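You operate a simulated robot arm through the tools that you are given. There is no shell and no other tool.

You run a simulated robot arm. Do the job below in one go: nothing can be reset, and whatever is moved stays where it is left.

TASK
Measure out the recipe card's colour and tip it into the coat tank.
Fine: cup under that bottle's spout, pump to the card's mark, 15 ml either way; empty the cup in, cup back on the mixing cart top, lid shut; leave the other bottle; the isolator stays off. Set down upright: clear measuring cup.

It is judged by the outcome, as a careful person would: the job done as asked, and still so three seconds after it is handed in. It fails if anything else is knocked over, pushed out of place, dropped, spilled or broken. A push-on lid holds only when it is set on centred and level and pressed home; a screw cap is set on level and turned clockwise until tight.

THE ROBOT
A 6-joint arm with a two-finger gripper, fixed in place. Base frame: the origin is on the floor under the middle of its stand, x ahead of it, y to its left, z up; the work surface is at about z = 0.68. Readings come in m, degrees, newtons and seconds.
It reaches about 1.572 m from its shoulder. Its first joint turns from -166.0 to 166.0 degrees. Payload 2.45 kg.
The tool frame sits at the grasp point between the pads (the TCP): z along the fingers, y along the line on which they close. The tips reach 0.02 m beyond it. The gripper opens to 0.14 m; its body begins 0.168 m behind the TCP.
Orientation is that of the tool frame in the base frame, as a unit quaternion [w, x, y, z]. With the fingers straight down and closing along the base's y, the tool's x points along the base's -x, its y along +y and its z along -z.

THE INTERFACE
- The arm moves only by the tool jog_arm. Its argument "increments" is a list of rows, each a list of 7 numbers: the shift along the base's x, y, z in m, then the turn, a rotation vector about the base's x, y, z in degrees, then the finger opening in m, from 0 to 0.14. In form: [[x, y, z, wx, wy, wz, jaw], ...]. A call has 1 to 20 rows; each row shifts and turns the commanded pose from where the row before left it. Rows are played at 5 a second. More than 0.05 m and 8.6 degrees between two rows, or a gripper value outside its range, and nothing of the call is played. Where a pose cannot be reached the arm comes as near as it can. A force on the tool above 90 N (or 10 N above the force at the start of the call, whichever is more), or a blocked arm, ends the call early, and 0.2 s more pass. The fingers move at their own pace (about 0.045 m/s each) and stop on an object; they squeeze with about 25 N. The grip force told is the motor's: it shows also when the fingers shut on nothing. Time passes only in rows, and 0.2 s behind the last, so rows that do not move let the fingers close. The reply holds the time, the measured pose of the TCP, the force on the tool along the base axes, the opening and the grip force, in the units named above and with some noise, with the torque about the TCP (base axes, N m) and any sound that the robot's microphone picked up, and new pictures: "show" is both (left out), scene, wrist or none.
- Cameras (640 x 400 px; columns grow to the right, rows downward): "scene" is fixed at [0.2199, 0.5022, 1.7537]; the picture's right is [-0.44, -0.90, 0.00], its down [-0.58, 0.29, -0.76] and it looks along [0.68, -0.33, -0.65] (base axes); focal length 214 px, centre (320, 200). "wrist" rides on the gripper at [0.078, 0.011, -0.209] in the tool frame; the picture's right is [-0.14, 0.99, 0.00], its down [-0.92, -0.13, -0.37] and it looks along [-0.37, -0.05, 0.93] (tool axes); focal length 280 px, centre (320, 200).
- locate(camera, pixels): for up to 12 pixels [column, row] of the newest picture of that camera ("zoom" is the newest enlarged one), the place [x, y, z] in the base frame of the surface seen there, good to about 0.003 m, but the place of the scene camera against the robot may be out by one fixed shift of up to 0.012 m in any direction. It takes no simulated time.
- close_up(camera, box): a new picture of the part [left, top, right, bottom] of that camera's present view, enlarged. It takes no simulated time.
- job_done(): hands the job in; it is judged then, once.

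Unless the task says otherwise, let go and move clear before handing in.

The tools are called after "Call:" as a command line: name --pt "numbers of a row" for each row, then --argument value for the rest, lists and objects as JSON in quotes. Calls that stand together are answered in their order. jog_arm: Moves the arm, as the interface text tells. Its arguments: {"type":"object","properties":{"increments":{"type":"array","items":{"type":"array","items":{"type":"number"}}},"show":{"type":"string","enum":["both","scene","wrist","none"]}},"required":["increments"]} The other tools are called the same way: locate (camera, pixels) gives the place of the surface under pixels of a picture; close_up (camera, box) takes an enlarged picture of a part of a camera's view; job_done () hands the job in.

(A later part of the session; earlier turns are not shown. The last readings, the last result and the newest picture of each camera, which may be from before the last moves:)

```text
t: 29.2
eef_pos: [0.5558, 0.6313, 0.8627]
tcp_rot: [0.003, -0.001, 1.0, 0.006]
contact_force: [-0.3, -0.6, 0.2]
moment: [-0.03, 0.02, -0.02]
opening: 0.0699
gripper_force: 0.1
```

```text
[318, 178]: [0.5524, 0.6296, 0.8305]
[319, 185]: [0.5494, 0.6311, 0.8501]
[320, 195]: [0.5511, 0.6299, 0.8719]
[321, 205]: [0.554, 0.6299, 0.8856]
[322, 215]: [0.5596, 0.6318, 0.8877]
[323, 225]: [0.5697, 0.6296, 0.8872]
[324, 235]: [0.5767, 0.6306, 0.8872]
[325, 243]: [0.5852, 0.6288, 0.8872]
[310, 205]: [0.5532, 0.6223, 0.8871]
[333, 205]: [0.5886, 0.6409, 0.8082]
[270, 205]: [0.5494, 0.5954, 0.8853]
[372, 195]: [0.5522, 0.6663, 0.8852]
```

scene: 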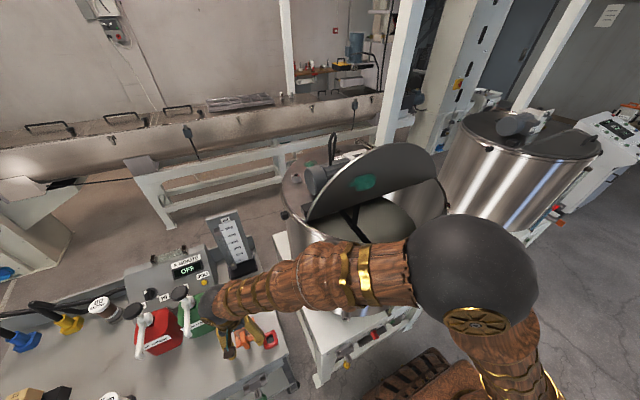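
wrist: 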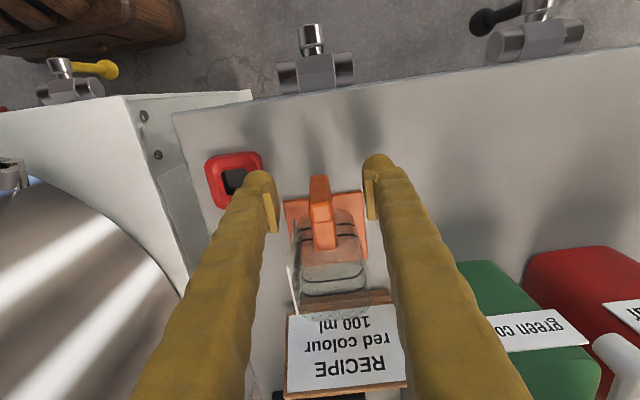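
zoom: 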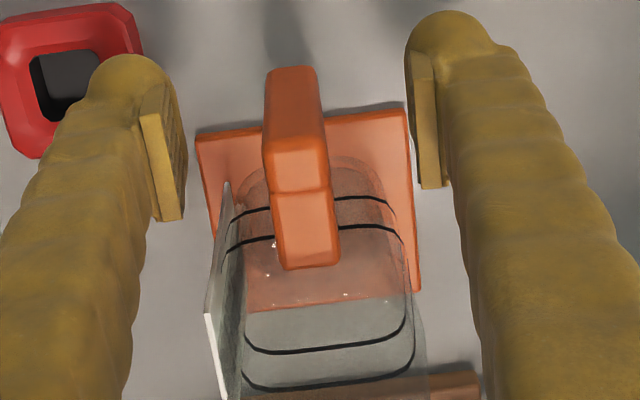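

Handle bar measured at x 0.550–0.567, y 0.622–0.640, z 0.83–0.887. I'll shift +4 mm in x and close.

Call:
jog_arm --pt "0.004 0 0 0 0 0 0.07" --pt "0 0 0 0 0 0 0.03" --pt "0 0 0 0 0 0 0.01" --pt "0 0 0 0 0 0 0.0" --pt "0 0 0 0 0 0 0.0" --pt "0 0 0 0 0 0 0.0"

```text
t: 30.6
eef_pos: [0.5606, 0.6301, 0.8619]
tcp_rot: [0.002, 0.0, 1.0, 0.007]
contact_force: [-0.1, -0.6, 0.6]
moment: [0.01, 0.01, -0.03]
opening: 0.0167
gripper_force: 24.9
```

scene: 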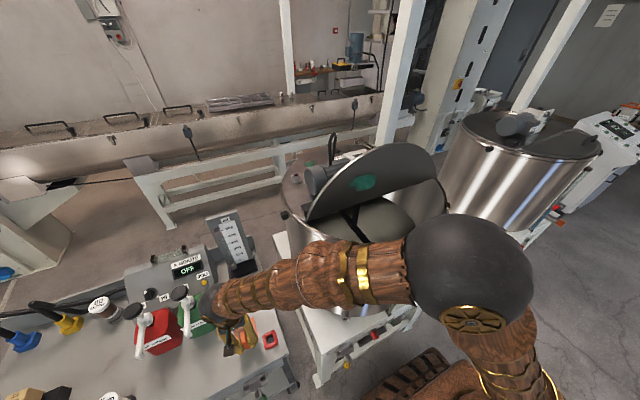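
wrist: 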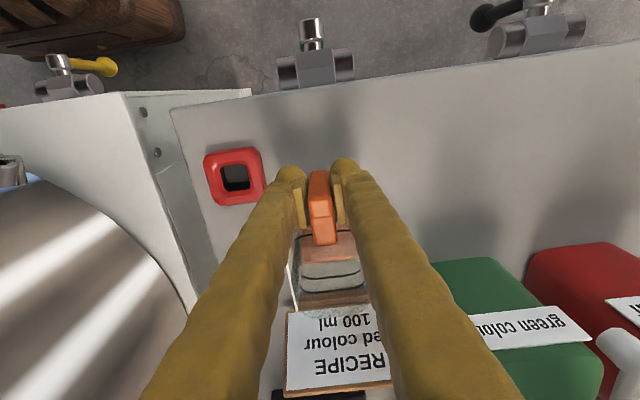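

Gripped at 16.7 mm opening with 24.9 N. I'll lift 4 cm slowly and check the cup follows level.

Call:
jog_arm --pt "0 0 0.01 0 0 0 0.0" --pt "0 0 0.015 0 0 0 0.0" --pt "0 0 0.015 0 0 0 0.0" --pt "0 0 0 0 0 0 0.0"

Call:
close_up --camera "wrist" --box '[250, 150, 410, 320]'

Call:
close_up --camera "scene" --box '[190, 280, 290, 370]'

```text
t: 31.6
eef_pos: [0.5611, 0.6291, 0.9003]
tcp_rot: [0.003, 0.0, 1.0, 0.007]
contact_force: [-0.1, -0.3, -0.1]
moment: [-0.02, 0.04, 0.02]
opening: 0.0167
gripper_force: 25.4
```

scene: 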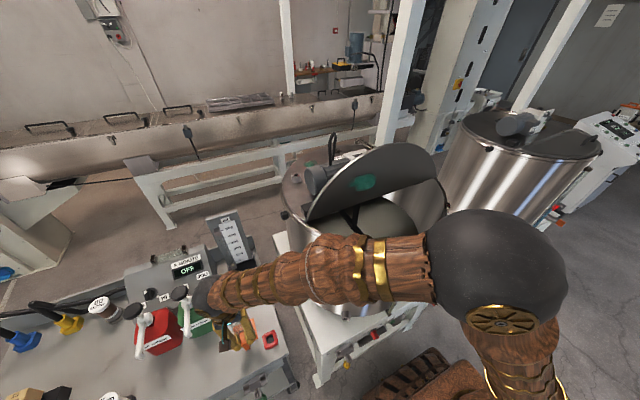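
wrist: 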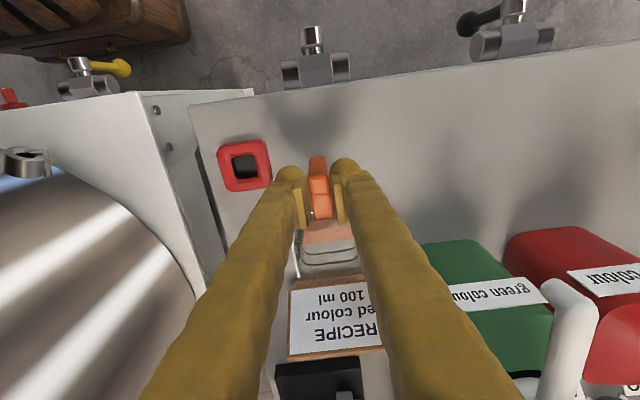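

```text
2.35 times, centred on (330, 235) of wrist
```

zoom: 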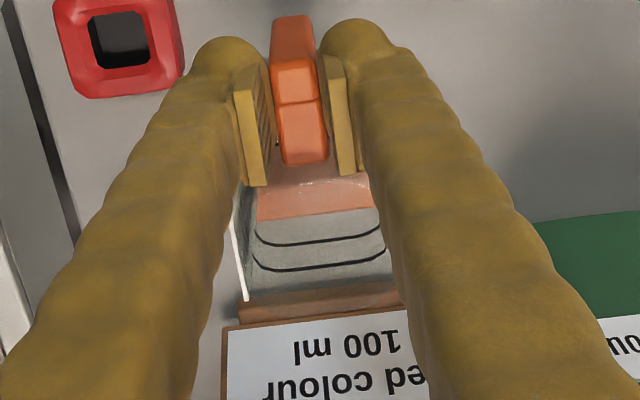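

```text
4.44 times, centred on (240, 325) of scene
```

zoom: 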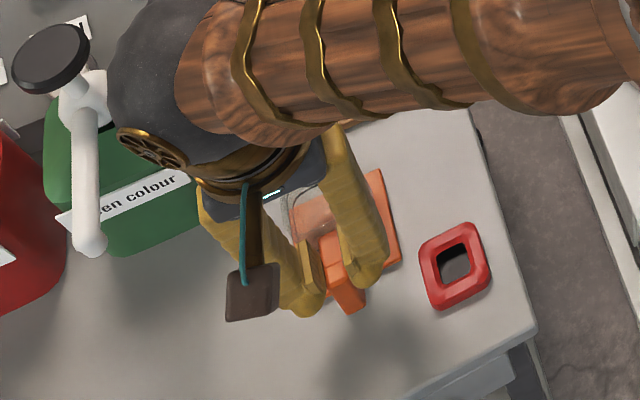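

The cup came up with the handle. I'll check whether the orange pad stayed on the cart or came with the cup.

Call:
locate --camera "zoom" --pixels '[[375, 200], [393, 250], [345, 290], [310, 215], [300, 240], [95, 245], [60, 60], [80, 110], [150, 230], [30, 300]]'

Call:
locate --camera "wrist" --pixels '[[318, 165], [321, 195], [323, 215], [325, 232], [330, 250], [300, 265], [330, 268], [540, 250], [590, 240], [570, 290], [600, 235], [615, 285]]'

```text
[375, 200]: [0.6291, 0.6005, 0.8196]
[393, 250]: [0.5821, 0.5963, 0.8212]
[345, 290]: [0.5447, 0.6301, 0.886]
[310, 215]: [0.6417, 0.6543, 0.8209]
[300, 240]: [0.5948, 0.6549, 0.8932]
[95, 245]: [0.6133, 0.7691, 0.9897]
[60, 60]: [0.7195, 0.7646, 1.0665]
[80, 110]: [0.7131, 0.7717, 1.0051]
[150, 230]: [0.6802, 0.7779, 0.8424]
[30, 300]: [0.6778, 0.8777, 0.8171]
```

```text
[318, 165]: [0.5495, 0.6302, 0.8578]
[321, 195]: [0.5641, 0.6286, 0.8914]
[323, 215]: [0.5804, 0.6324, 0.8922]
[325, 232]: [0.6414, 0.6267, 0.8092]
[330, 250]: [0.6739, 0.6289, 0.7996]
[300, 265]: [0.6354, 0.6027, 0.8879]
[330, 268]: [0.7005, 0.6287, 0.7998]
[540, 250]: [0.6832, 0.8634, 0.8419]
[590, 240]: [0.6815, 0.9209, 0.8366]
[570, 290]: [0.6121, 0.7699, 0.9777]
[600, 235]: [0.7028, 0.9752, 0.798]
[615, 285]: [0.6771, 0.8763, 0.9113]
```

The handle top is still at z≈0.89 while the TCP rose to 0.900, so the fingers slid up the handle and the cup never left its pad. I'll open, go back down deeper, re-grip and lift in tiny steps while watching the force.

Call:
jog_arm --pt "0 0 0 0 0 0 0.05" --pt "0 0 0 0 0 0 0.05" --pt "0 0.001 -0.02 0 0 0 0.05" --pt "-0.001 0.001 -0.025 0 0 0 0.05" --pt "0 0 -0.003 0 0 0 0.05" --pt "0 0 0 0 0 0 0.05"

Call:
close_up --camera "wrist" --box '[250, 150, 410, 320]'

Call:
locate --camera "wrist" --pixels '[[319, 185], [320, 195], [321, 205], [322, 215], [323, 225], [324, 235], [325, 245], [326, 255], [325, 275], [320, 180]]'

```text
t: 33.0
eef_pos: [0.5609, 0.6317, 0.8515]
tcp_rot: [0.002, -0.001, 1.0, 0.006]
contact_force: [-0.1, 0.4, -0.5]
moment: [-0.01, 0.02, 0.01]
opening: 0.05
gripper_force: 0.1
```

scene: 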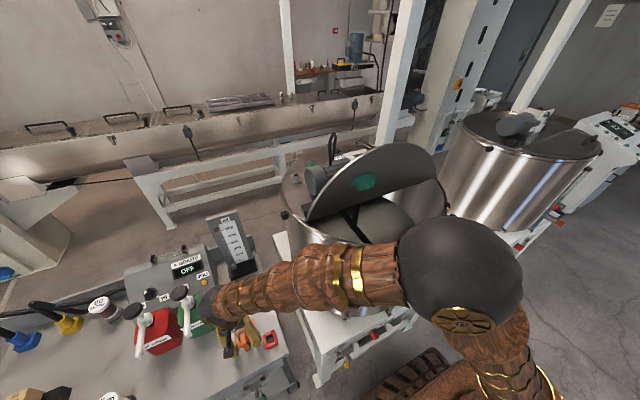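
wrist: 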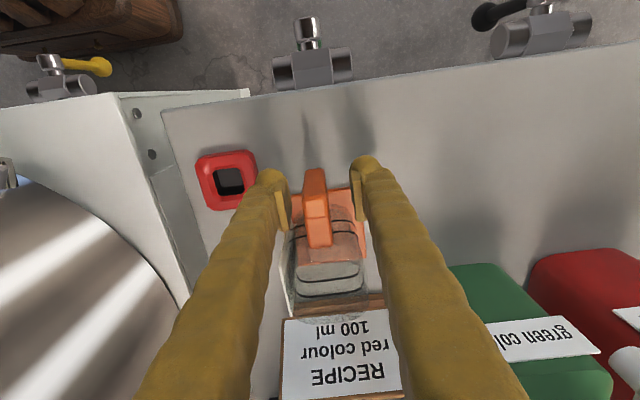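

```text
2.35 times, centred on (330, 235) of wrist
```

zoom: 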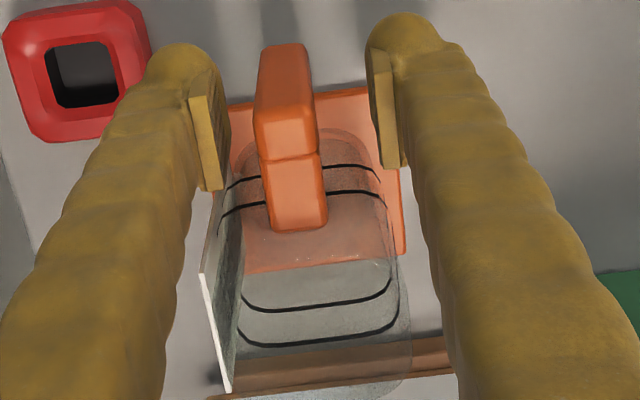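

```text
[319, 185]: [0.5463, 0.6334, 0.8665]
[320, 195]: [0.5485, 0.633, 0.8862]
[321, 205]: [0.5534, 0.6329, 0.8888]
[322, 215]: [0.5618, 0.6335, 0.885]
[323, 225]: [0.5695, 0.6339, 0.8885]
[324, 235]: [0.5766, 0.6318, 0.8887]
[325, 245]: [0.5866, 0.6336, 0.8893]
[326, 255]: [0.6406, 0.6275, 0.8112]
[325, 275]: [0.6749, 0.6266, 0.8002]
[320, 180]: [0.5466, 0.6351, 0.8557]
```

Handle unchanged at z≈0.888, bar now x≈0.547–0.565. I'll centre on it, close, and lift 2 mm at a time.

Call:
jog_arm --pt "-0.004 0.001 0 0 0 0 0.05" --pt "0 0 0 0 0 0 0.02" --pt "0 0 0 0 0 0 0.0" --pt "0 0 0 0 0 0 0.0" --pt "0 0 0 0 0 0 0.0" --pt "0 0 0 0 0 0 0.0" --show "none"

Call:
jog_arm --pt "0 0 0.002 0 0 0 0.0" --pt "0 0 0.002 0 0 0 0.0" --pt "0 0 0.002 0 0 0 0.0" --show "none"

Call:
jog_arm --pt "0 0 0.002 0 0 0 0.0" --pt "0 0 0.002 0 0 0 0.0" --pt "0 0 0.002 0 0 0 0.0" --show "wrist"

```text
t: 34.4
eef_pos: [0.5556, 0.6326, 0.8529]
tcp_rot: [0.003, -0.001, 1.0, 0.006]
contact_force: [1.0, -0.5, -0.2]
moment: [-0.01, 0.04, 0.02]
opening: 0.0167
gripper_force: 24.8
```

```text
t: 35.2
eef_pos: [0.5557, 0.6347, 0.8589]
tcp_rot: [0.003, -0.001, 1.0, 0.007]
contact_force: [0.2, 0.2, -0.6]
moment: [-0.01, 0.01, 0.01]
opening: 0.0166
gripper_force: 25.8
```

```text
t: 36.0
eef_pos: [0.5554, 0.6344, 0.8635]
tcp_rot: [0.003, -0.001, 1.0, 0.005]
contact_force: [0.5, -0.5, -0.5]
moment: [0.0, 0.05, 0.0]
opening: 0.0166
gripper_force: 25.2
```

wrist: 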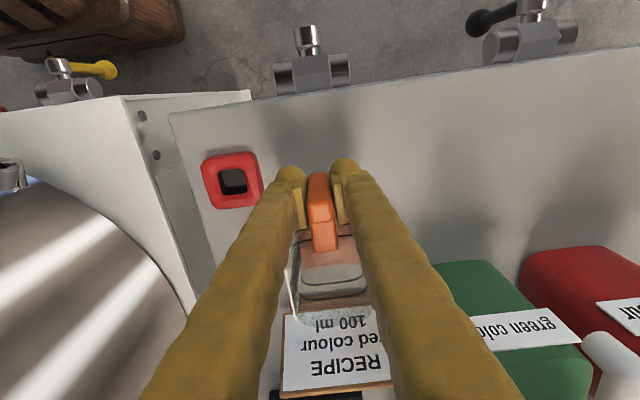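

Force along z is about −0.5 N after lifting 11 mm; checking whether the handle top rose with the fingers.

Call:
close_up --camera "wrist" --box '[250, 150, 410, 320]'

Call:
locate --camera "wrist" --pixels '[[317, 178], [318, 185], [319, 195], [320, 205], [322, 215], [323, 225], [324, 235], [325, 245], [340, 255], [298, 300], [300, 320]]'

```text
2.35 times, centred on (330, 235) of wrist
```

zoom: 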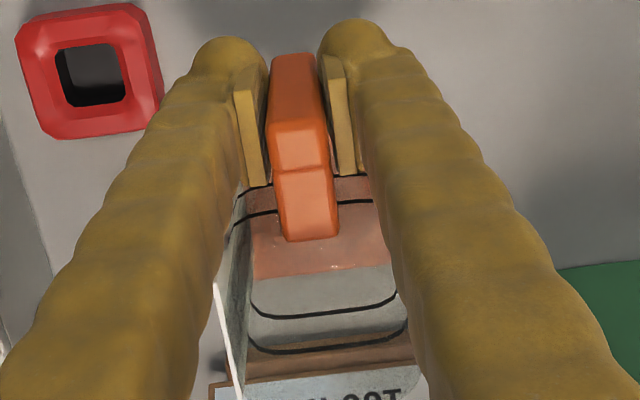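

```text
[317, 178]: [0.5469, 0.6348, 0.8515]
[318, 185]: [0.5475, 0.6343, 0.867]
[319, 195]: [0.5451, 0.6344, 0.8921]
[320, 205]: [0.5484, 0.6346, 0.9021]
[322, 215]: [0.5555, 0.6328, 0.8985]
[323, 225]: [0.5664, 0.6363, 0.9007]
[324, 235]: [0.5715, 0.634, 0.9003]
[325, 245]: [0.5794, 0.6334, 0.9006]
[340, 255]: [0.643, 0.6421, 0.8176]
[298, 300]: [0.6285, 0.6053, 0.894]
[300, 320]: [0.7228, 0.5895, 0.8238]
```

The handle top is now at z≈0.9005, up 12 mm with the TCP, so this deeper grip holds. I'll continue lifting gently at 4–5 mm per row and re-check for slip.

Call:
jog_arm --pt "0 0 0.004 0 0 0 0.0" --pt "0 0 0.005 0 0 0 0.0" --pt "0 0 0.005 0 0 0 0.0" --pt "0 0 0.005 0 0 0 0.0" --pt "0 0 0.005 0 0 0 0.0" --pt "0 0 0.005 0 0 0 0.0" --pt "0 0 0 0 0 0 0.0"

Call:
close_up --camera "wrist" --box '[250, 150, 410, 320]'

Call:
locate --camera "wrist" --pixels '[[317, 178], [318, 185], [319, 195], [320, 205], [322, 215], [323, 225], [324, 235], [325, 245], [340, 255], [298, 300], [300, 320]]'

```text
t: 37.6
eef_pos: [0.5554, 0.634, 0.8919]
tcp_rot: [0.003, -0.001, 1.0, 0.007]
contact_force: [0.5, -0.6, -1.5]
moment: [-0.02, 0.03, 0.0]
opening: 0.0168
gripper_force: 24.9
```

scene: 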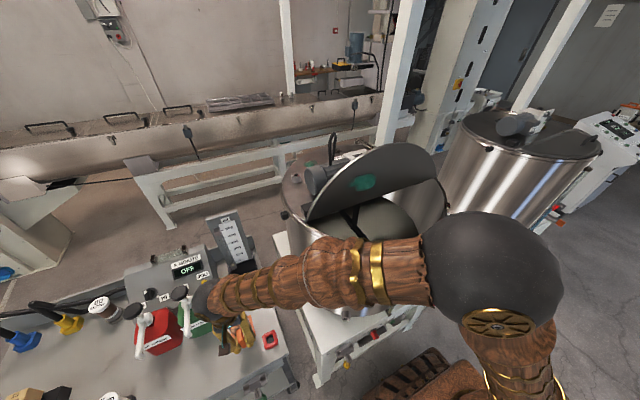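
wrist: 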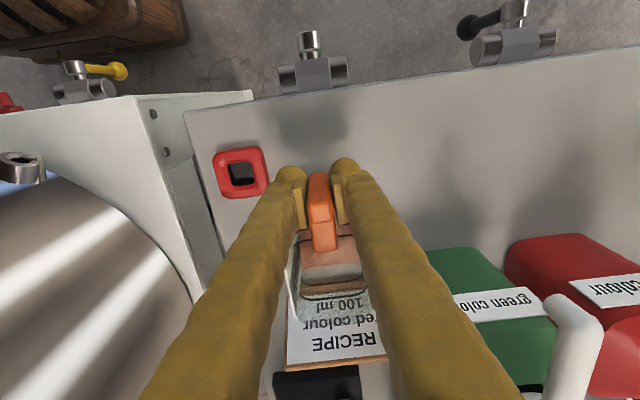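

```text
2.35 times, centred on (330, 235) of wrist
```

zoom: 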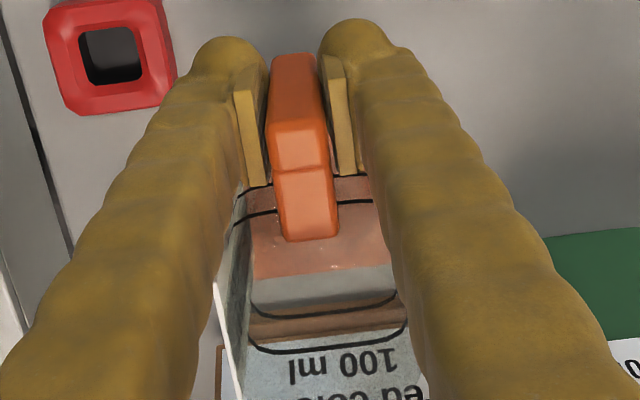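

```text
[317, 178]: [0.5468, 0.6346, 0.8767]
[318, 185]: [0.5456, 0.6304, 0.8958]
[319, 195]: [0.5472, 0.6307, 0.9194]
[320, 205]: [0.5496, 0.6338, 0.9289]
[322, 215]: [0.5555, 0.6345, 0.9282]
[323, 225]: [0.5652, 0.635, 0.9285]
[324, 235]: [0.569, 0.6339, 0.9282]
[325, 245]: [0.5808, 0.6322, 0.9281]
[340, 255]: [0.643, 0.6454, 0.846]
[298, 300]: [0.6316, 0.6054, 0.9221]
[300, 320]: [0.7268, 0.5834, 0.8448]
```

The cup is securely held (handle pixels unchanged, orange base rising with it). I'll carry it low: back 5 cm, then across to y≈0.892 in 2 cm steps, to line up with the red bottle's spout.

Call:
jog_arm --pt "-0.016 0 -0.007 0 0 0 0.0" --pt "-0.017 0 -0.007 0 0 0 0.0" --pt "-0.017 0 -0.006 0 0 0 0.0" --pt "0 0.02 0 0 0 0 0.0" --pt "0 0.02 0 0 0 0 0.0" --pt "0 0.02 0 0 0 0 0.0" --pt "0 0.02 0 0 0 0 0.0" --pt "0 0.02 0 0 0 0 0.0" --pt "0 0.02 0 0 0 0 0.0" --pt "0 0.02 0 0 0 0 0.0" --pt "0 0.02 0 0 0 0 0.0" --pt "0 0.02 0 0 0 0 0.0" --pt "0 0.02 0 0 0 0 0.0" --pt "0 0.02 0 0 0 0 0.0" --pt "0 0.02 0 0 0 0 0.0" --pt "0 0.018 0 0 0 0 0.0" --pt "0 0 0 0 0 0 0.0"

Call:
close_up --camera "wrist" --box '[220, 150, 440, 370]'

Call:
close_up --camera "scene" --box '[80, 260, 240, 400]'

```text
t: 41.2
eef_pos: [0.5055, 0.8924, 0.8753]
tcp_rot: [0.002, -0.001, 1.0, 0.007]
contact_force: [0.3, -0.3, -0.8]
moment: [0.0, 0.03, -0.02]
opening: 0.0168
gripper_force: 25.3
```

scene: 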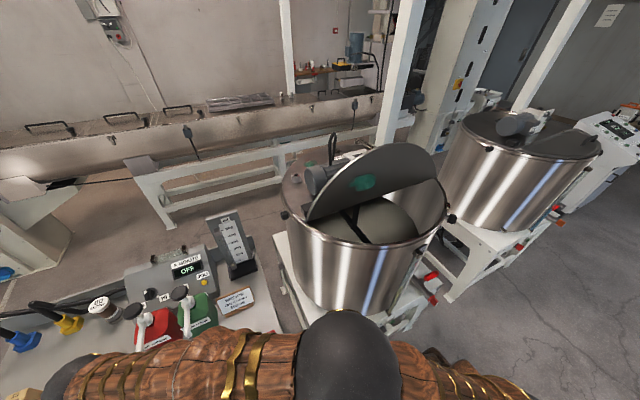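
wrist: 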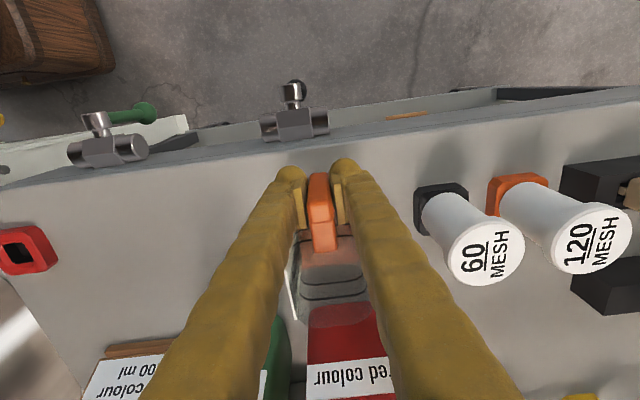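

```text
1.82 times, centred on (330, 260) of wrist
```

zoom: 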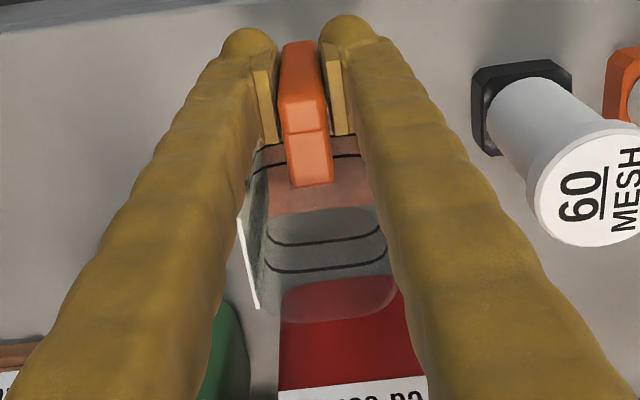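

```text
2.86 times, centred on (160, 330) of scene
```

zoom: 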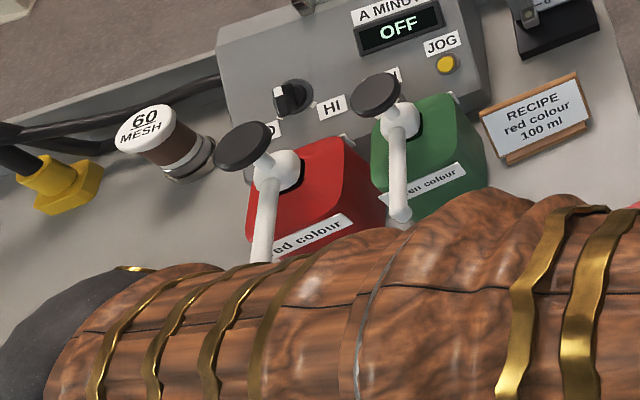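

The cup is now at y≈0.892, still gripped. I'll check the red bottle's front face position for clearance before moving in.

Call:
locate --camera "wrist" --pixels '[[340, 320], [340, 340], [350, 360], [310, 340], [380, 340], [330, 300], [335, 270], [325, 240], [297, 300], [470, 250], [440, 220], [350, 300]]'

Call:
locate --camera "scene" --pixels '[[143, 342], [146, 333], [148, 325], [139, 315], [150, 318], [155, 325], [185, 325], [183, 315], [187, 333]]'

```text
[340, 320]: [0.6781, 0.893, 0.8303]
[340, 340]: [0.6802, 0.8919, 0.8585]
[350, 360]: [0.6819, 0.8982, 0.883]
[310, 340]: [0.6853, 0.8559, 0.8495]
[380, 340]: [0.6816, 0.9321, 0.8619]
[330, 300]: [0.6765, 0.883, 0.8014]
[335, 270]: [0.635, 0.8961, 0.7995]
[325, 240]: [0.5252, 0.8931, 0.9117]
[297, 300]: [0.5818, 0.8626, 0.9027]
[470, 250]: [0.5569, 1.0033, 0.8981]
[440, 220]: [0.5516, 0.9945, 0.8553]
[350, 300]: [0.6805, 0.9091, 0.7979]
```

```text
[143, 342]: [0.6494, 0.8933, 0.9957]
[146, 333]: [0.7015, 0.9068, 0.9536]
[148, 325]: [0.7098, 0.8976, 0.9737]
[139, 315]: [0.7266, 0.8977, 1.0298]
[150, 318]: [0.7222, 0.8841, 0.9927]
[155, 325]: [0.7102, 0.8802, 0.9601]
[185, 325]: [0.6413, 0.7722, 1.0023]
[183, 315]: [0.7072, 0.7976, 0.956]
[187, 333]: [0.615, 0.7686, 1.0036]
```

Bottle front is at x≈0.678, spout along y≈0.893 with tip near x≈0.615. I'll slide the cup in +4.7 cm and lower it to just above the cart top.

Call:
jog_arm --pt "0.012 0 0 0 0 0 0.0" --pt "0.012 0 0 0 0 0 0.0" --pt "0.012 0 0 0 0 0 0.0" --pt "0.011 0 0 0 0 0 0.0" --pt "0 0 -0.005 0 0 0 0.0" --pt "0 0 -0.005 0 0 0 0.0" --pt "0 0 -0.005 0 0 0 0.0" --pt "0 0 -0.003 0 0 0 0.0" --pt "0 0 0 0 0 0 0.0"

Call:
close_up --camera "wrist" --box '[220, 150, 440, 370]'

```text
t: 43.2
eef_pos: [0.552, 0.8916, 0.8553]
tcp_rot: [0.004, 0.0, 1.0, 0.007]
contact_force: [-0.6, -0.2, 0.2]
moment: [-0.01, 0.07, 0.01]
opening: 0.0168
gripper_force: 24.5
```

scene: 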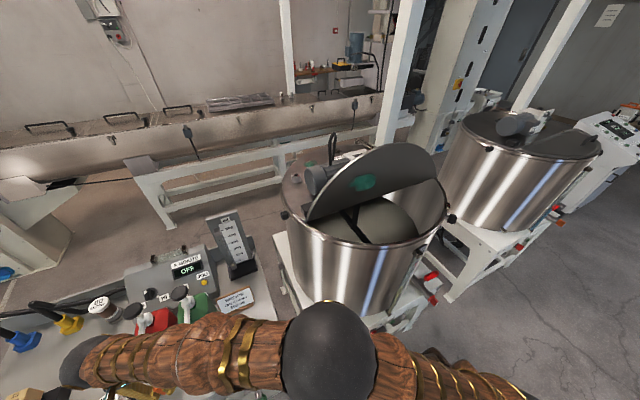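
wrist: 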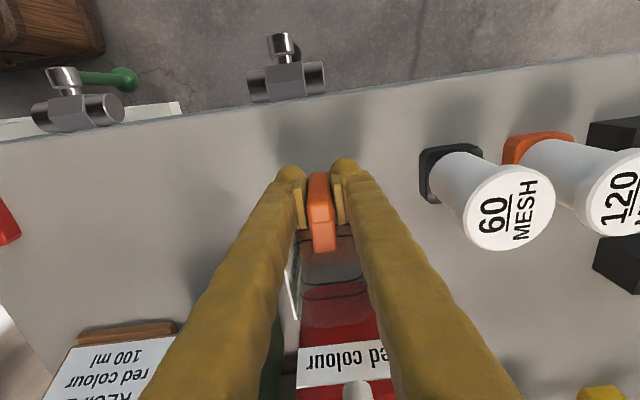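

```text
1.82 times, centred on (330, 260) of wrist
```

zoom: 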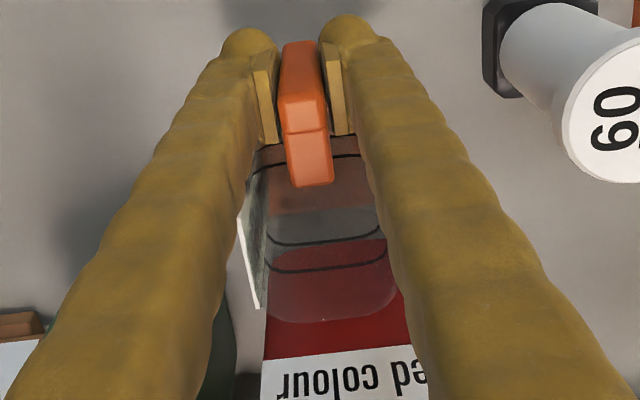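

The spout's white tip shows at the bottom edge (356,393). I'll locate it to align the cup precisely in y.

Call:
locate --camera "wrist" --pixels '[[356, 393], [350, 396], [362, 396], [356, 385], [346, 396], [368, 396], [322, 225], [311, 225], [332, 225], [320, 185]]'

Call:
close_up --camera "wrist" --box '[310, 340, 410, 400]'

```text
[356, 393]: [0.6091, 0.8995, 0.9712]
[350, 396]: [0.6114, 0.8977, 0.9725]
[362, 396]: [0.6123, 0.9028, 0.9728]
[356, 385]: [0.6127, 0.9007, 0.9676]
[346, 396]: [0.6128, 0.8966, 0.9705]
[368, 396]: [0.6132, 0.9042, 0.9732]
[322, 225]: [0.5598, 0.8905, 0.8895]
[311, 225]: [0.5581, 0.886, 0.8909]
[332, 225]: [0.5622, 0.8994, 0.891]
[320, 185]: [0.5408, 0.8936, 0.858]
```

```text
6.40 times, centred on (360, 370) of wrist
```

zoom: 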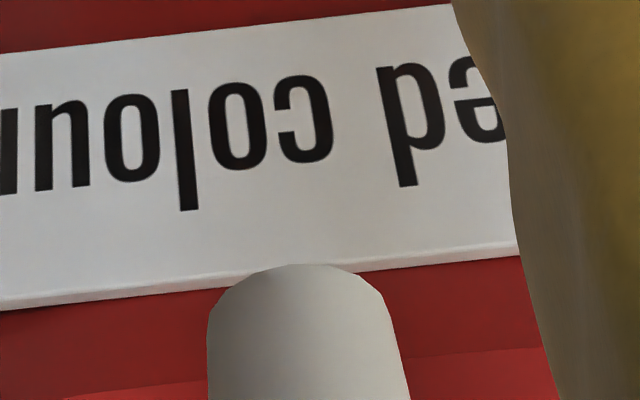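

Spout tip is at about (0.617, 0.899) with its bottom at z≈0.966. I'll nudge the cup +6 mm in y and +2 mm in x, set it down and release.

Call:
jog_arm --pt "0.001 0.003 0 0 0 0 0.0" --pt "0.001 0.003 0 0 0 0 0.0" --pt "0 0 -0.001 0 0 0 0.0" --pt "0 0 -0.001 0 0 0 0.0" --pt "0 0 -0.001 0 0 0 0.0" --pt "0 0 0 0 0 0 0.0" --show "none"

```text
t: 44.6
eef_pos: [0.5547, 0.8975, 0.853]
tcp_rot: [0.003, -0.002, 1.0, 0.008]
contact_force: [-0.4, 0.9, 4.0]
moment: [-0.09, -0.31, 0.07]
opening: 0.0169
gripper_force: 25.3
```

A +4 N upward contact force shows the base is on the cart. Releasing gently.

Call:
jog_arm --pt "0 0 0 0 0 0 0.02" --pt "0 0 0 0 0 0 0.03" --pt "0 0 0 0 0 0 0.05" --pt "0 0 0 0 0 0 0.05"

Call:
close_up --camera "wrist" --box '[220, 150, 440, 400]'

Call:
locate --camera "wrist" --pixels '[[319, 185], [320, 195], [322, 205], [322, 215], [323, 225], [325, 240], [352, 393]]'

```text
t: 45.6
eef_pos: [0.5547, 0.8974, 0.853]
tcp_rot: [0.002, -0.001, 1.0, 0.007]
contact_force: [-0.4, 0.0, -0.7]
moment: [0.02, 0.01, 0.02]
opening: 0.0501
gripper_force: 0.0
```

scene: 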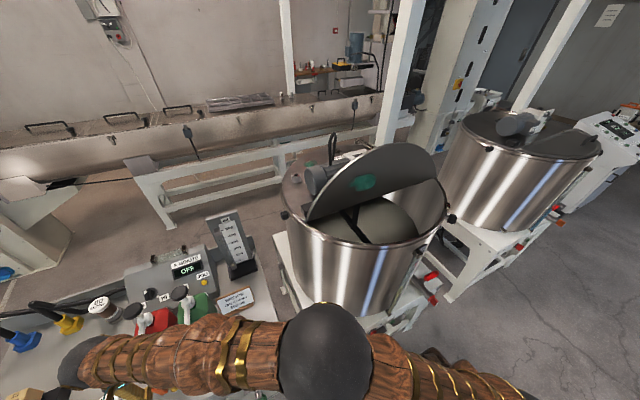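
wrist: 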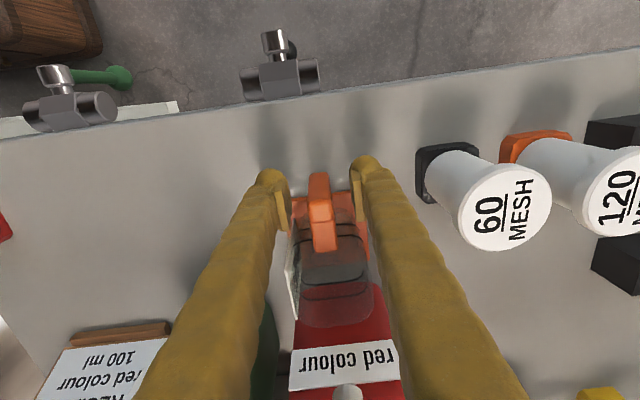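

```text
1.60 times, centred on (330, 275) of wrist
```

zoom: 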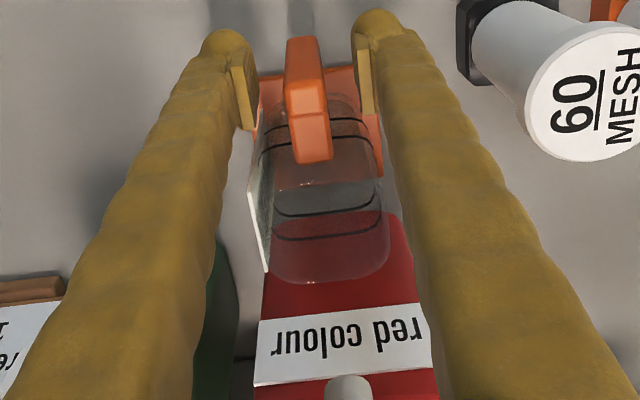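

```text
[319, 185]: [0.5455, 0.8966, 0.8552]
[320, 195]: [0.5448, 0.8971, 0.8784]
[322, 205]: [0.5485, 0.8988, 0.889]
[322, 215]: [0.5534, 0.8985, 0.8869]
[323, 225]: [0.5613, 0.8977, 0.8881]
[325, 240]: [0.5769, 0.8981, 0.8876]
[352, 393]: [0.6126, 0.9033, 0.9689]
```

The cup stands upright with handle top at z≈0.888, centre about (0.6165, 0.898), under the spout. I'll rise straight up, then look at the red pump knob from above.

Call:
jog_arm --pt "0 0 0.03 0 0 0 0.05" --pt "0 0 0.04 0 0 0 0.05" --pt "0 0 0.045 0 0 0 0.05" --pt "0 0 0.048 0 0 0 0.05" --pt "0 0 0.048 0 0 0 0.05" --pt "0 0 0.048 0 0 0 0.03" --pt "0.03 0 0.035 0 0 0 0.01" --pt "0.03 0 0.03 0 0 0 0.0" --pt "0 0 0 0 0 0 0.0"

Call:
close_up --camera "wrist" --box '[240, 120, 440, 320]'

```text
t: 47.6
eef_pos: [0.6145, 0.9002, 1.175]
tcp_rot: [0.002, 0.0, 1.0, 0.007]
contact_force: [0.0, 0.3, -1.0]
moment: [0.02, 0.01, -0.01]
opening: 0.0
gripper_force: 25.2
```

scene: 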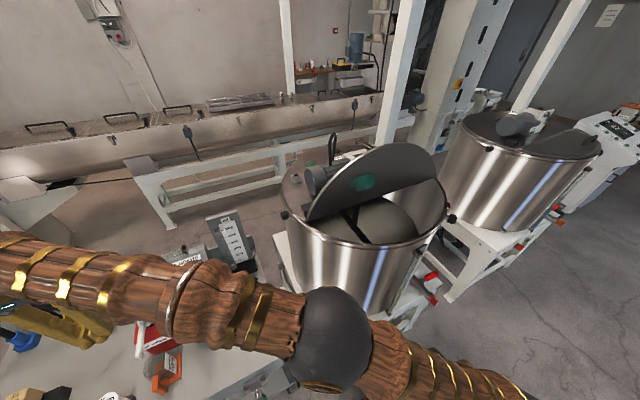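
wrist: 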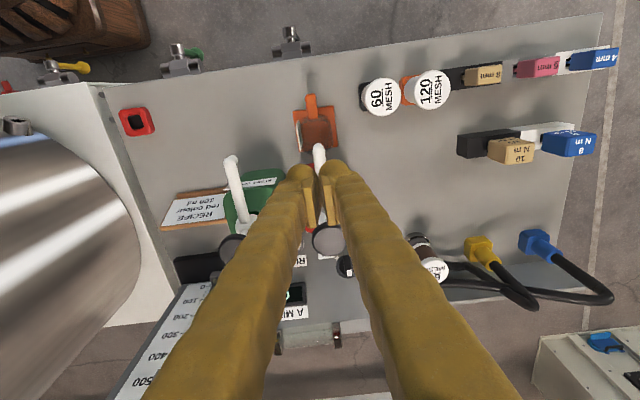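

```text
2.00 times, centred on (340, 220) of wrist
```

zoom: 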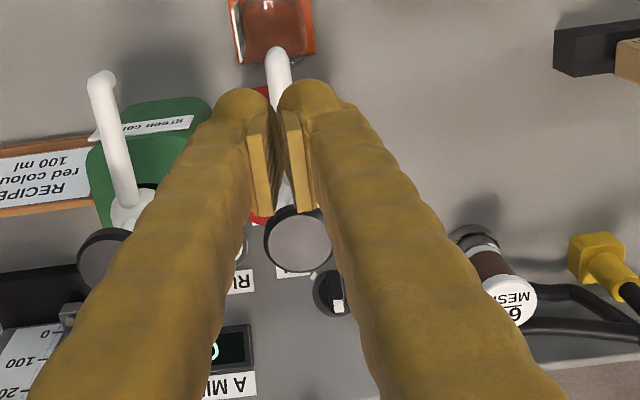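

The red pump's grey knob is visible at about (330,240). Locating its centre and edges.

Call:
locate --camera "wrist" --pixels '[[330, 240], [325, 240], [335, 240], [330, 232], [330, 248], [315, 240], [340, 250], [319, 155], [312, 135], [325, 125], [232, 160], [238, 195]]'

```text
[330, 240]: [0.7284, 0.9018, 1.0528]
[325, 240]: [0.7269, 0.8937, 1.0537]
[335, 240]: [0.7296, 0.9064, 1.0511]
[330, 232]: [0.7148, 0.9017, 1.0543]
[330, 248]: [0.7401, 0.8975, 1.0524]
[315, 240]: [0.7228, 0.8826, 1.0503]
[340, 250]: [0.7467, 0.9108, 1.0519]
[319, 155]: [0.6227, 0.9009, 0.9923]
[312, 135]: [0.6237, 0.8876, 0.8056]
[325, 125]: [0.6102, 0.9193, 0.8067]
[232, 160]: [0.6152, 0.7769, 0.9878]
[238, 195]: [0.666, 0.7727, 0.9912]
```

Knob centre is about (0.7275, 0.899), top z≈1.053. I'll position the closed fingertips just above it.

Call:
jog_arm --pt "0.038 0 0 0 0 0 0.0" --pt "0.038 0 0 0 0 0 0.0" --pt "0.037 -0.001 -0.02 0 0 0 0.0" --pt "0 0 -0.04 0 0 0 0.0" --pt "0 0 -0.025 0 0 0 0.0" --pt "0 0 0 0 0 0 0.0"

Call:
close_up --camera "wrist" --box '[250, 30, 390, 170]'

Call:
close_up --camera "wrist" --box '[240, 120, 440, 320]'

```text
t: 49.0
eef_pos: [0.7223, 0.8932, 1.0911]
tcp_rot: [0.002, -0.001, 1.0, 0.007]
contact_force: [-0.5, -0.3, 0.1]
moment: [0.0, 0.01, -0.03]
opening: 0.0
gripper_force: 25.2
out of reach, approached as far as the arm can: row 3
```

scene: 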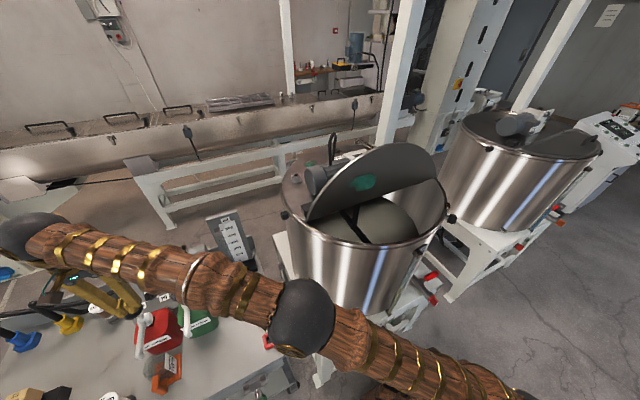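
wrist: 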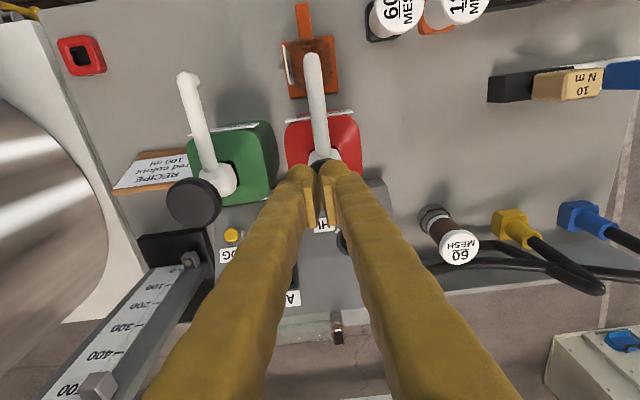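

```text
2.86 times, centred on (320, 100) of wrist
```

zoom: 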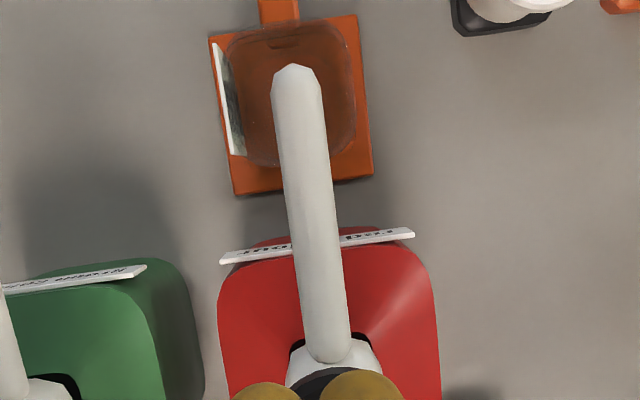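

```text
2.00 times, centred on (340, 220) of wrist
```

zoom: 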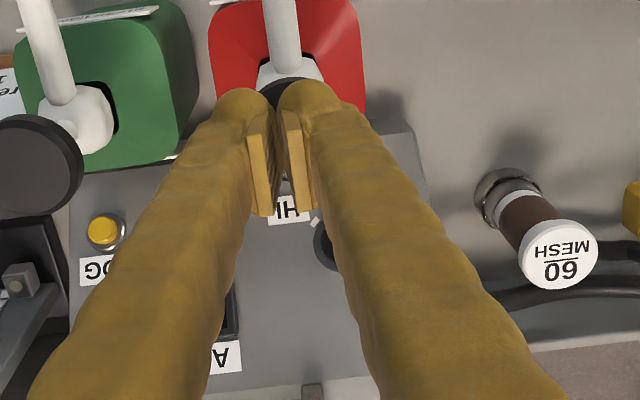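

The fingertips are about 18 mm above the knob, within its radius. I'll start pressing gently in small steps and watch the force, sound and cup.

Call:
jog_arm --pt "0.002 0.002 -0.006 0 0 0 0.0" --pt "0 0 -0.006 0 0 0 0.0" --pt "0 0 -0.005 0 0 0 0.0" --pt "0 0 -0.005 0 0 0 0.0" --pt "0 0 0 0 0 0 0.0"

Call:
close_up --camera "wrist" --box '[250, 30, 390, 170]'

```text
t: 50.2
eef_pos: [0.7253, 0.8939, 1.066]
tcp_rot: [0.002, -0.001, 1.0, 0.007]
contact_force: [-0.9, -0.4, 1.5]
moment: [-0.02, 0.0, -0.03]
opening: 0.0001
gripper_force: 25.0
```

scene: 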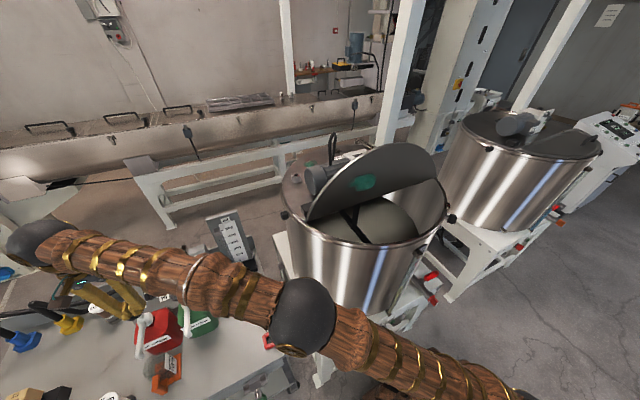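
wrist: 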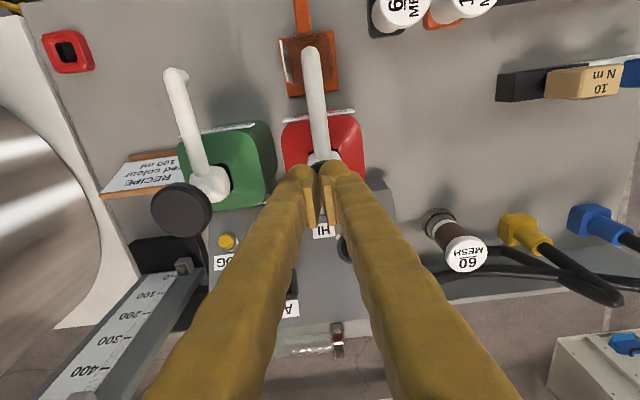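

```text
2.86 times, centred on (320, 100) of wrist
```

zoom: 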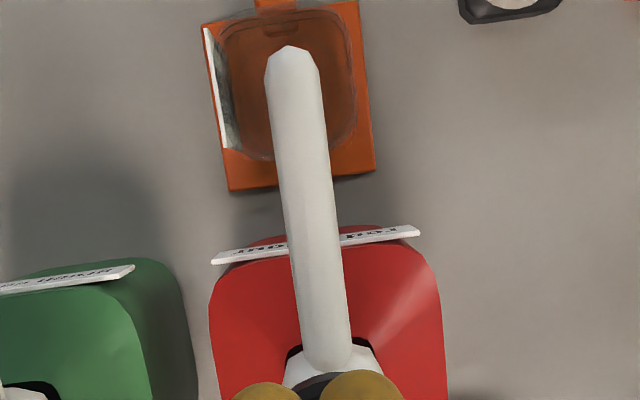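

A light 1.5 N contact at TCP z 1.066. I'll press further in 5 mm steps.

Call:
jog_arm --pt "0 0 -0.005 0 0 0 0.0" --pt "0 0 -0.005 0 0 0 0.0" --pt "0 0 0 0 0 0 0.0"

Call:
close_up --camera "wrist" --box '[250, 30, 390, 170]'

Call:
close_up --camera "scene" --box '[110, 290, 230, 400]'

```text
t: 51.0
eef_pos: [0.7253, 0.8938, 1.0574]
tcp_rot: [0.003, -0.001, 1.0, 0.007]
contact_force: [0.6, 0.8, 2.0]
moment: [0.0, -0.03, 0.03]
opening: 0.0
gripper_force: 25.5
```

scene: 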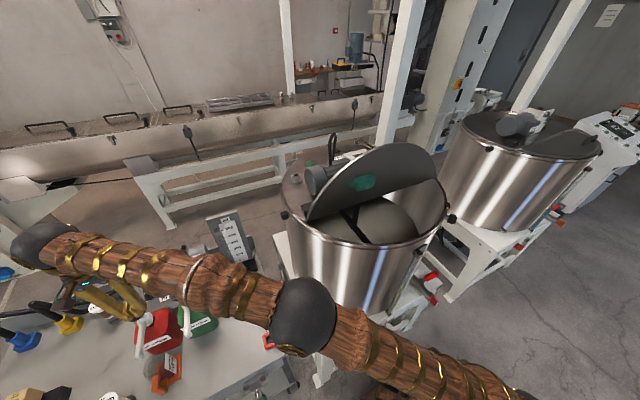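
wrist: 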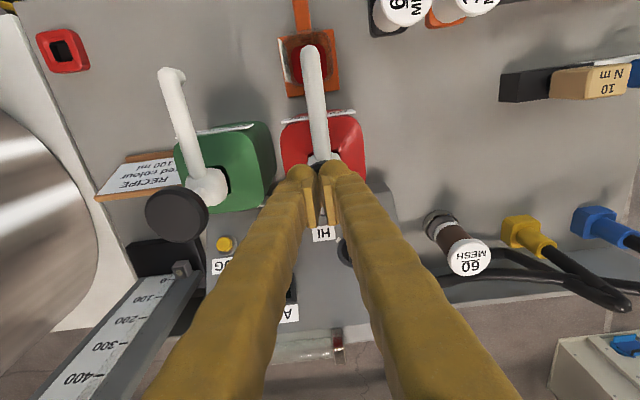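

```text
2.86 times, centred on (320, 100) of wrist
```

zoom: 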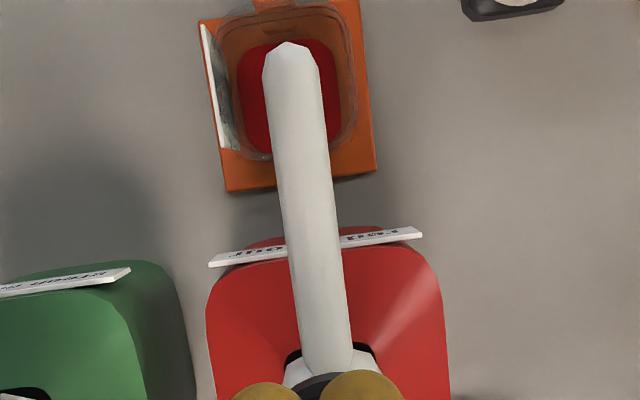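

```text
3.64 times, centred on (170, 345) of scene
```

zoom: 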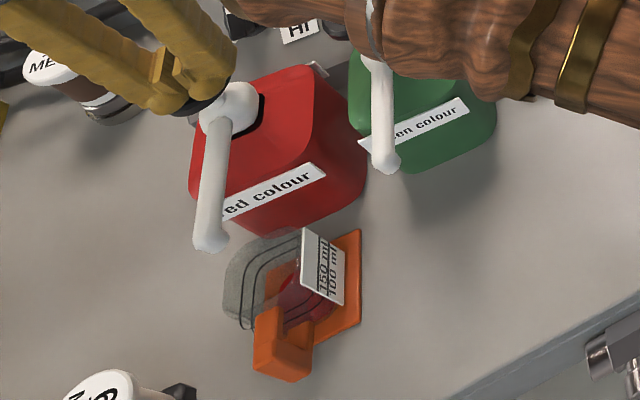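

Red liquid is appearing in the cup, visible in the scene zoom along with its 100/150 ml marks. Zooming tighter to read the level.

Call:
close_up --camera "scene" --box '[165, 345, 215, 395]'

Call:
close_up --camera "wrist" --box '[265, 20, 355, 110]'

```text
8.00 times, centred on (190, 370) of scene
```

zoom: 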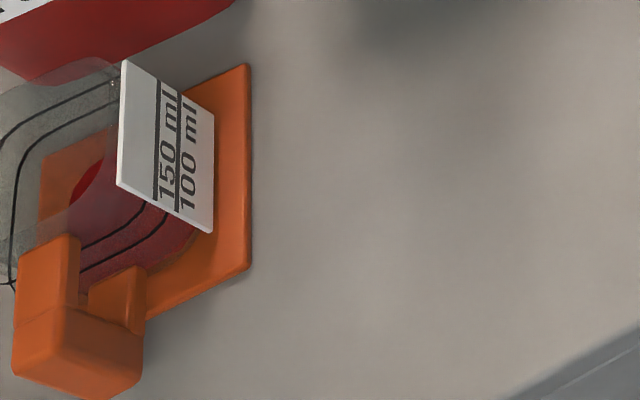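

```text
4.44 times, centred on (310, 65) of wrist
```

zoom: 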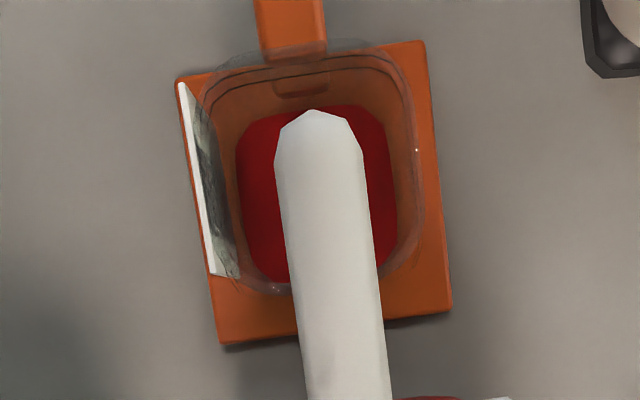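

I'll measure the liquid surface height by locating several red pixels in the wrist zoom, and re-frame the scene zoom on the cup.

Call:
locate --camera "zoom" --pixels '[[255, 150], [255, 180], [255, 210], [260, 240], [265, 260], [375, 150], [380, 180], [380, 210], [385, 240], [385, 260], [265, 160], [270, 220]]'

Call:
close_up --camera "scene" --box '[155, 345, 200, 390]'

```text
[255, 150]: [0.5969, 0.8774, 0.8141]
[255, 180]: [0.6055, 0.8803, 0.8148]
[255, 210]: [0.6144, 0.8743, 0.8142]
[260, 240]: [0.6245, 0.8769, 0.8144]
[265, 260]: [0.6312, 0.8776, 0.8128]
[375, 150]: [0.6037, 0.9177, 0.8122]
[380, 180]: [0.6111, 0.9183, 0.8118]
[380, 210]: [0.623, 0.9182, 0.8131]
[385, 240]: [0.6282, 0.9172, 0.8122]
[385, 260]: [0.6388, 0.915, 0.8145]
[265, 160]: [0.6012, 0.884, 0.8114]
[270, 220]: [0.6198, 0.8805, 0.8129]
```

```text
8.89 times, centred on (178, 368) of scene
```

zoom: 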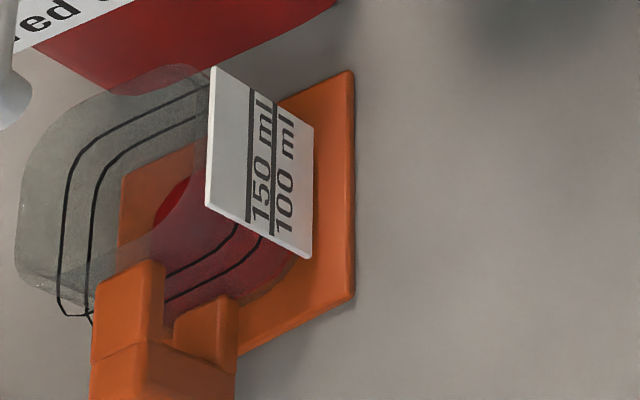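

The liquid surface averages z≈0.813 over a bottom at ≈0.806. I'll measure the z of the 100 and 150 ml lines on the plate, with the orange base as a reference.

Call:
locate --camera "zoom" --pixels '[[272, 130], [272, 170], [272, 210], [249, 120], [249, 160], [249, 205], [330, 120], [330, 180], [330, 240], [340, 280], [300, 310], [400, 250]]'

Call:
locate --camera "zoom" --pixels '[[310, 150], [310, 200], [308, 250], [215, 80], [212, 130], [208, 190], [180, 195], [170, 205], [165, 212], [190, 190], [175, 210], [168, 198]]'

```text
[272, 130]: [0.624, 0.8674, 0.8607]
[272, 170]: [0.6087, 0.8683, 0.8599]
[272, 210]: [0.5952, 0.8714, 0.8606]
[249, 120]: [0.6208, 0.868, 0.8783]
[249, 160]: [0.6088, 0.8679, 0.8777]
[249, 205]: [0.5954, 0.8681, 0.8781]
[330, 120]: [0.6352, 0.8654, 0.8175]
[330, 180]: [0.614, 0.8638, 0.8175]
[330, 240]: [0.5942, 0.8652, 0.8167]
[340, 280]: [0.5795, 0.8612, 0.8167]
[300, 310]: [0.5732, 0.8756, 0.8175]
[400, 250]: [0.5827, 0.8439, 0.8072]
```

```text
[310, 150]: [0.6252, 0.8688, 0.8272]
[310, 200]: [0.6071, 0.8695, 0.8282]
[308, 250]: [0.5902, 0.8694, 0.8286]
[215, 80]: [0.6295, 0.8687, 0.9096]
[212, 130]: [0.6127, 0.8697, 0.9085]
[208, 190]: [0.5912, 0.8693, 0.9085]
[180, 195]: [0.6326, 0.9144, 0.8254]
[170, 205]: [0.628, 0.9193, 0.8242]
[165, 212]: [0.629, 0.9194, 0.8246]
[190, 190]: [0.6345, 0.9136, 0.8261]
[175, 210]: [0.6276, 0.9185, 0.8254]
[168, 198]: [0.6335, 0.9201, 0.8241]
```

In the scene frame the 100 ml line is at z≈0.8604, the 150 line at 0.878, and the liquid is now at ≈0.825. I'll continue the stroke downward.

Call:
jog_arm --pt "0 0 -0.005 0 0 0 0.0" --pt "0 0 -0.005 0 0 0 0.0" --pt "0 0 0 0 0 0 0.0" --pt "0 0 0 0 0 0 0.0" --show "none"

Call:
close_up --camera "scene" --box '[155, 345, 200, 390]'

Call:
locate --camera "zoom" --pixels '[[180, 195], [170, 205], [165, 212], [190, 190], [175, 210], [168, 198], [160, 215], [195, 188], [185, 185], [178, 200]]'

```text
t: 52.0
eef_pos: [0.7252, 0.8934, 1.0477]
tcp_rot: [0.004, -0.001, 1.0, 0.008]
contact_force: [-1.5, 0.3, 2.9]
moment: [-0.04, 0.06, 0.0]
opening: 0.0
gripper_force: 24.9
```

```text
8.89 times, centred on (178, 368) of scene
```

zoom: 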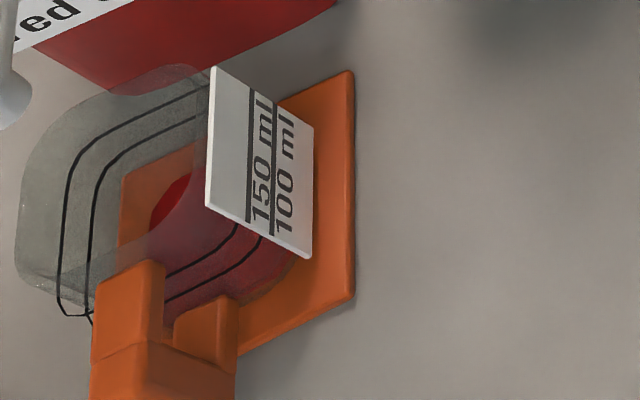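

```text
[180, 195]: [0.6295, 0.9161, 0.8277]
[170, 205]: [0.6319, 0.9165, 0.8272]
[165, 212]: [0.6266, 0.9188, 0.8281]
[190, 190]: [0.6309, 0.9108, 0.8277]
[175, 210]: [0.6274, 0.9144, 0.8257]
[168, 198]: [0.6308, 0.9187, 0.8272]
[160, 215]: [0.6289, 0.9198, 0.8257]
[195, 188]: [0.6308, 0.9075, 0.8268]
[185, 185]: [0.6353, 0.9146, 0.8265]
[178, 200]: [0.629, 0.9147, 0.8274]
```

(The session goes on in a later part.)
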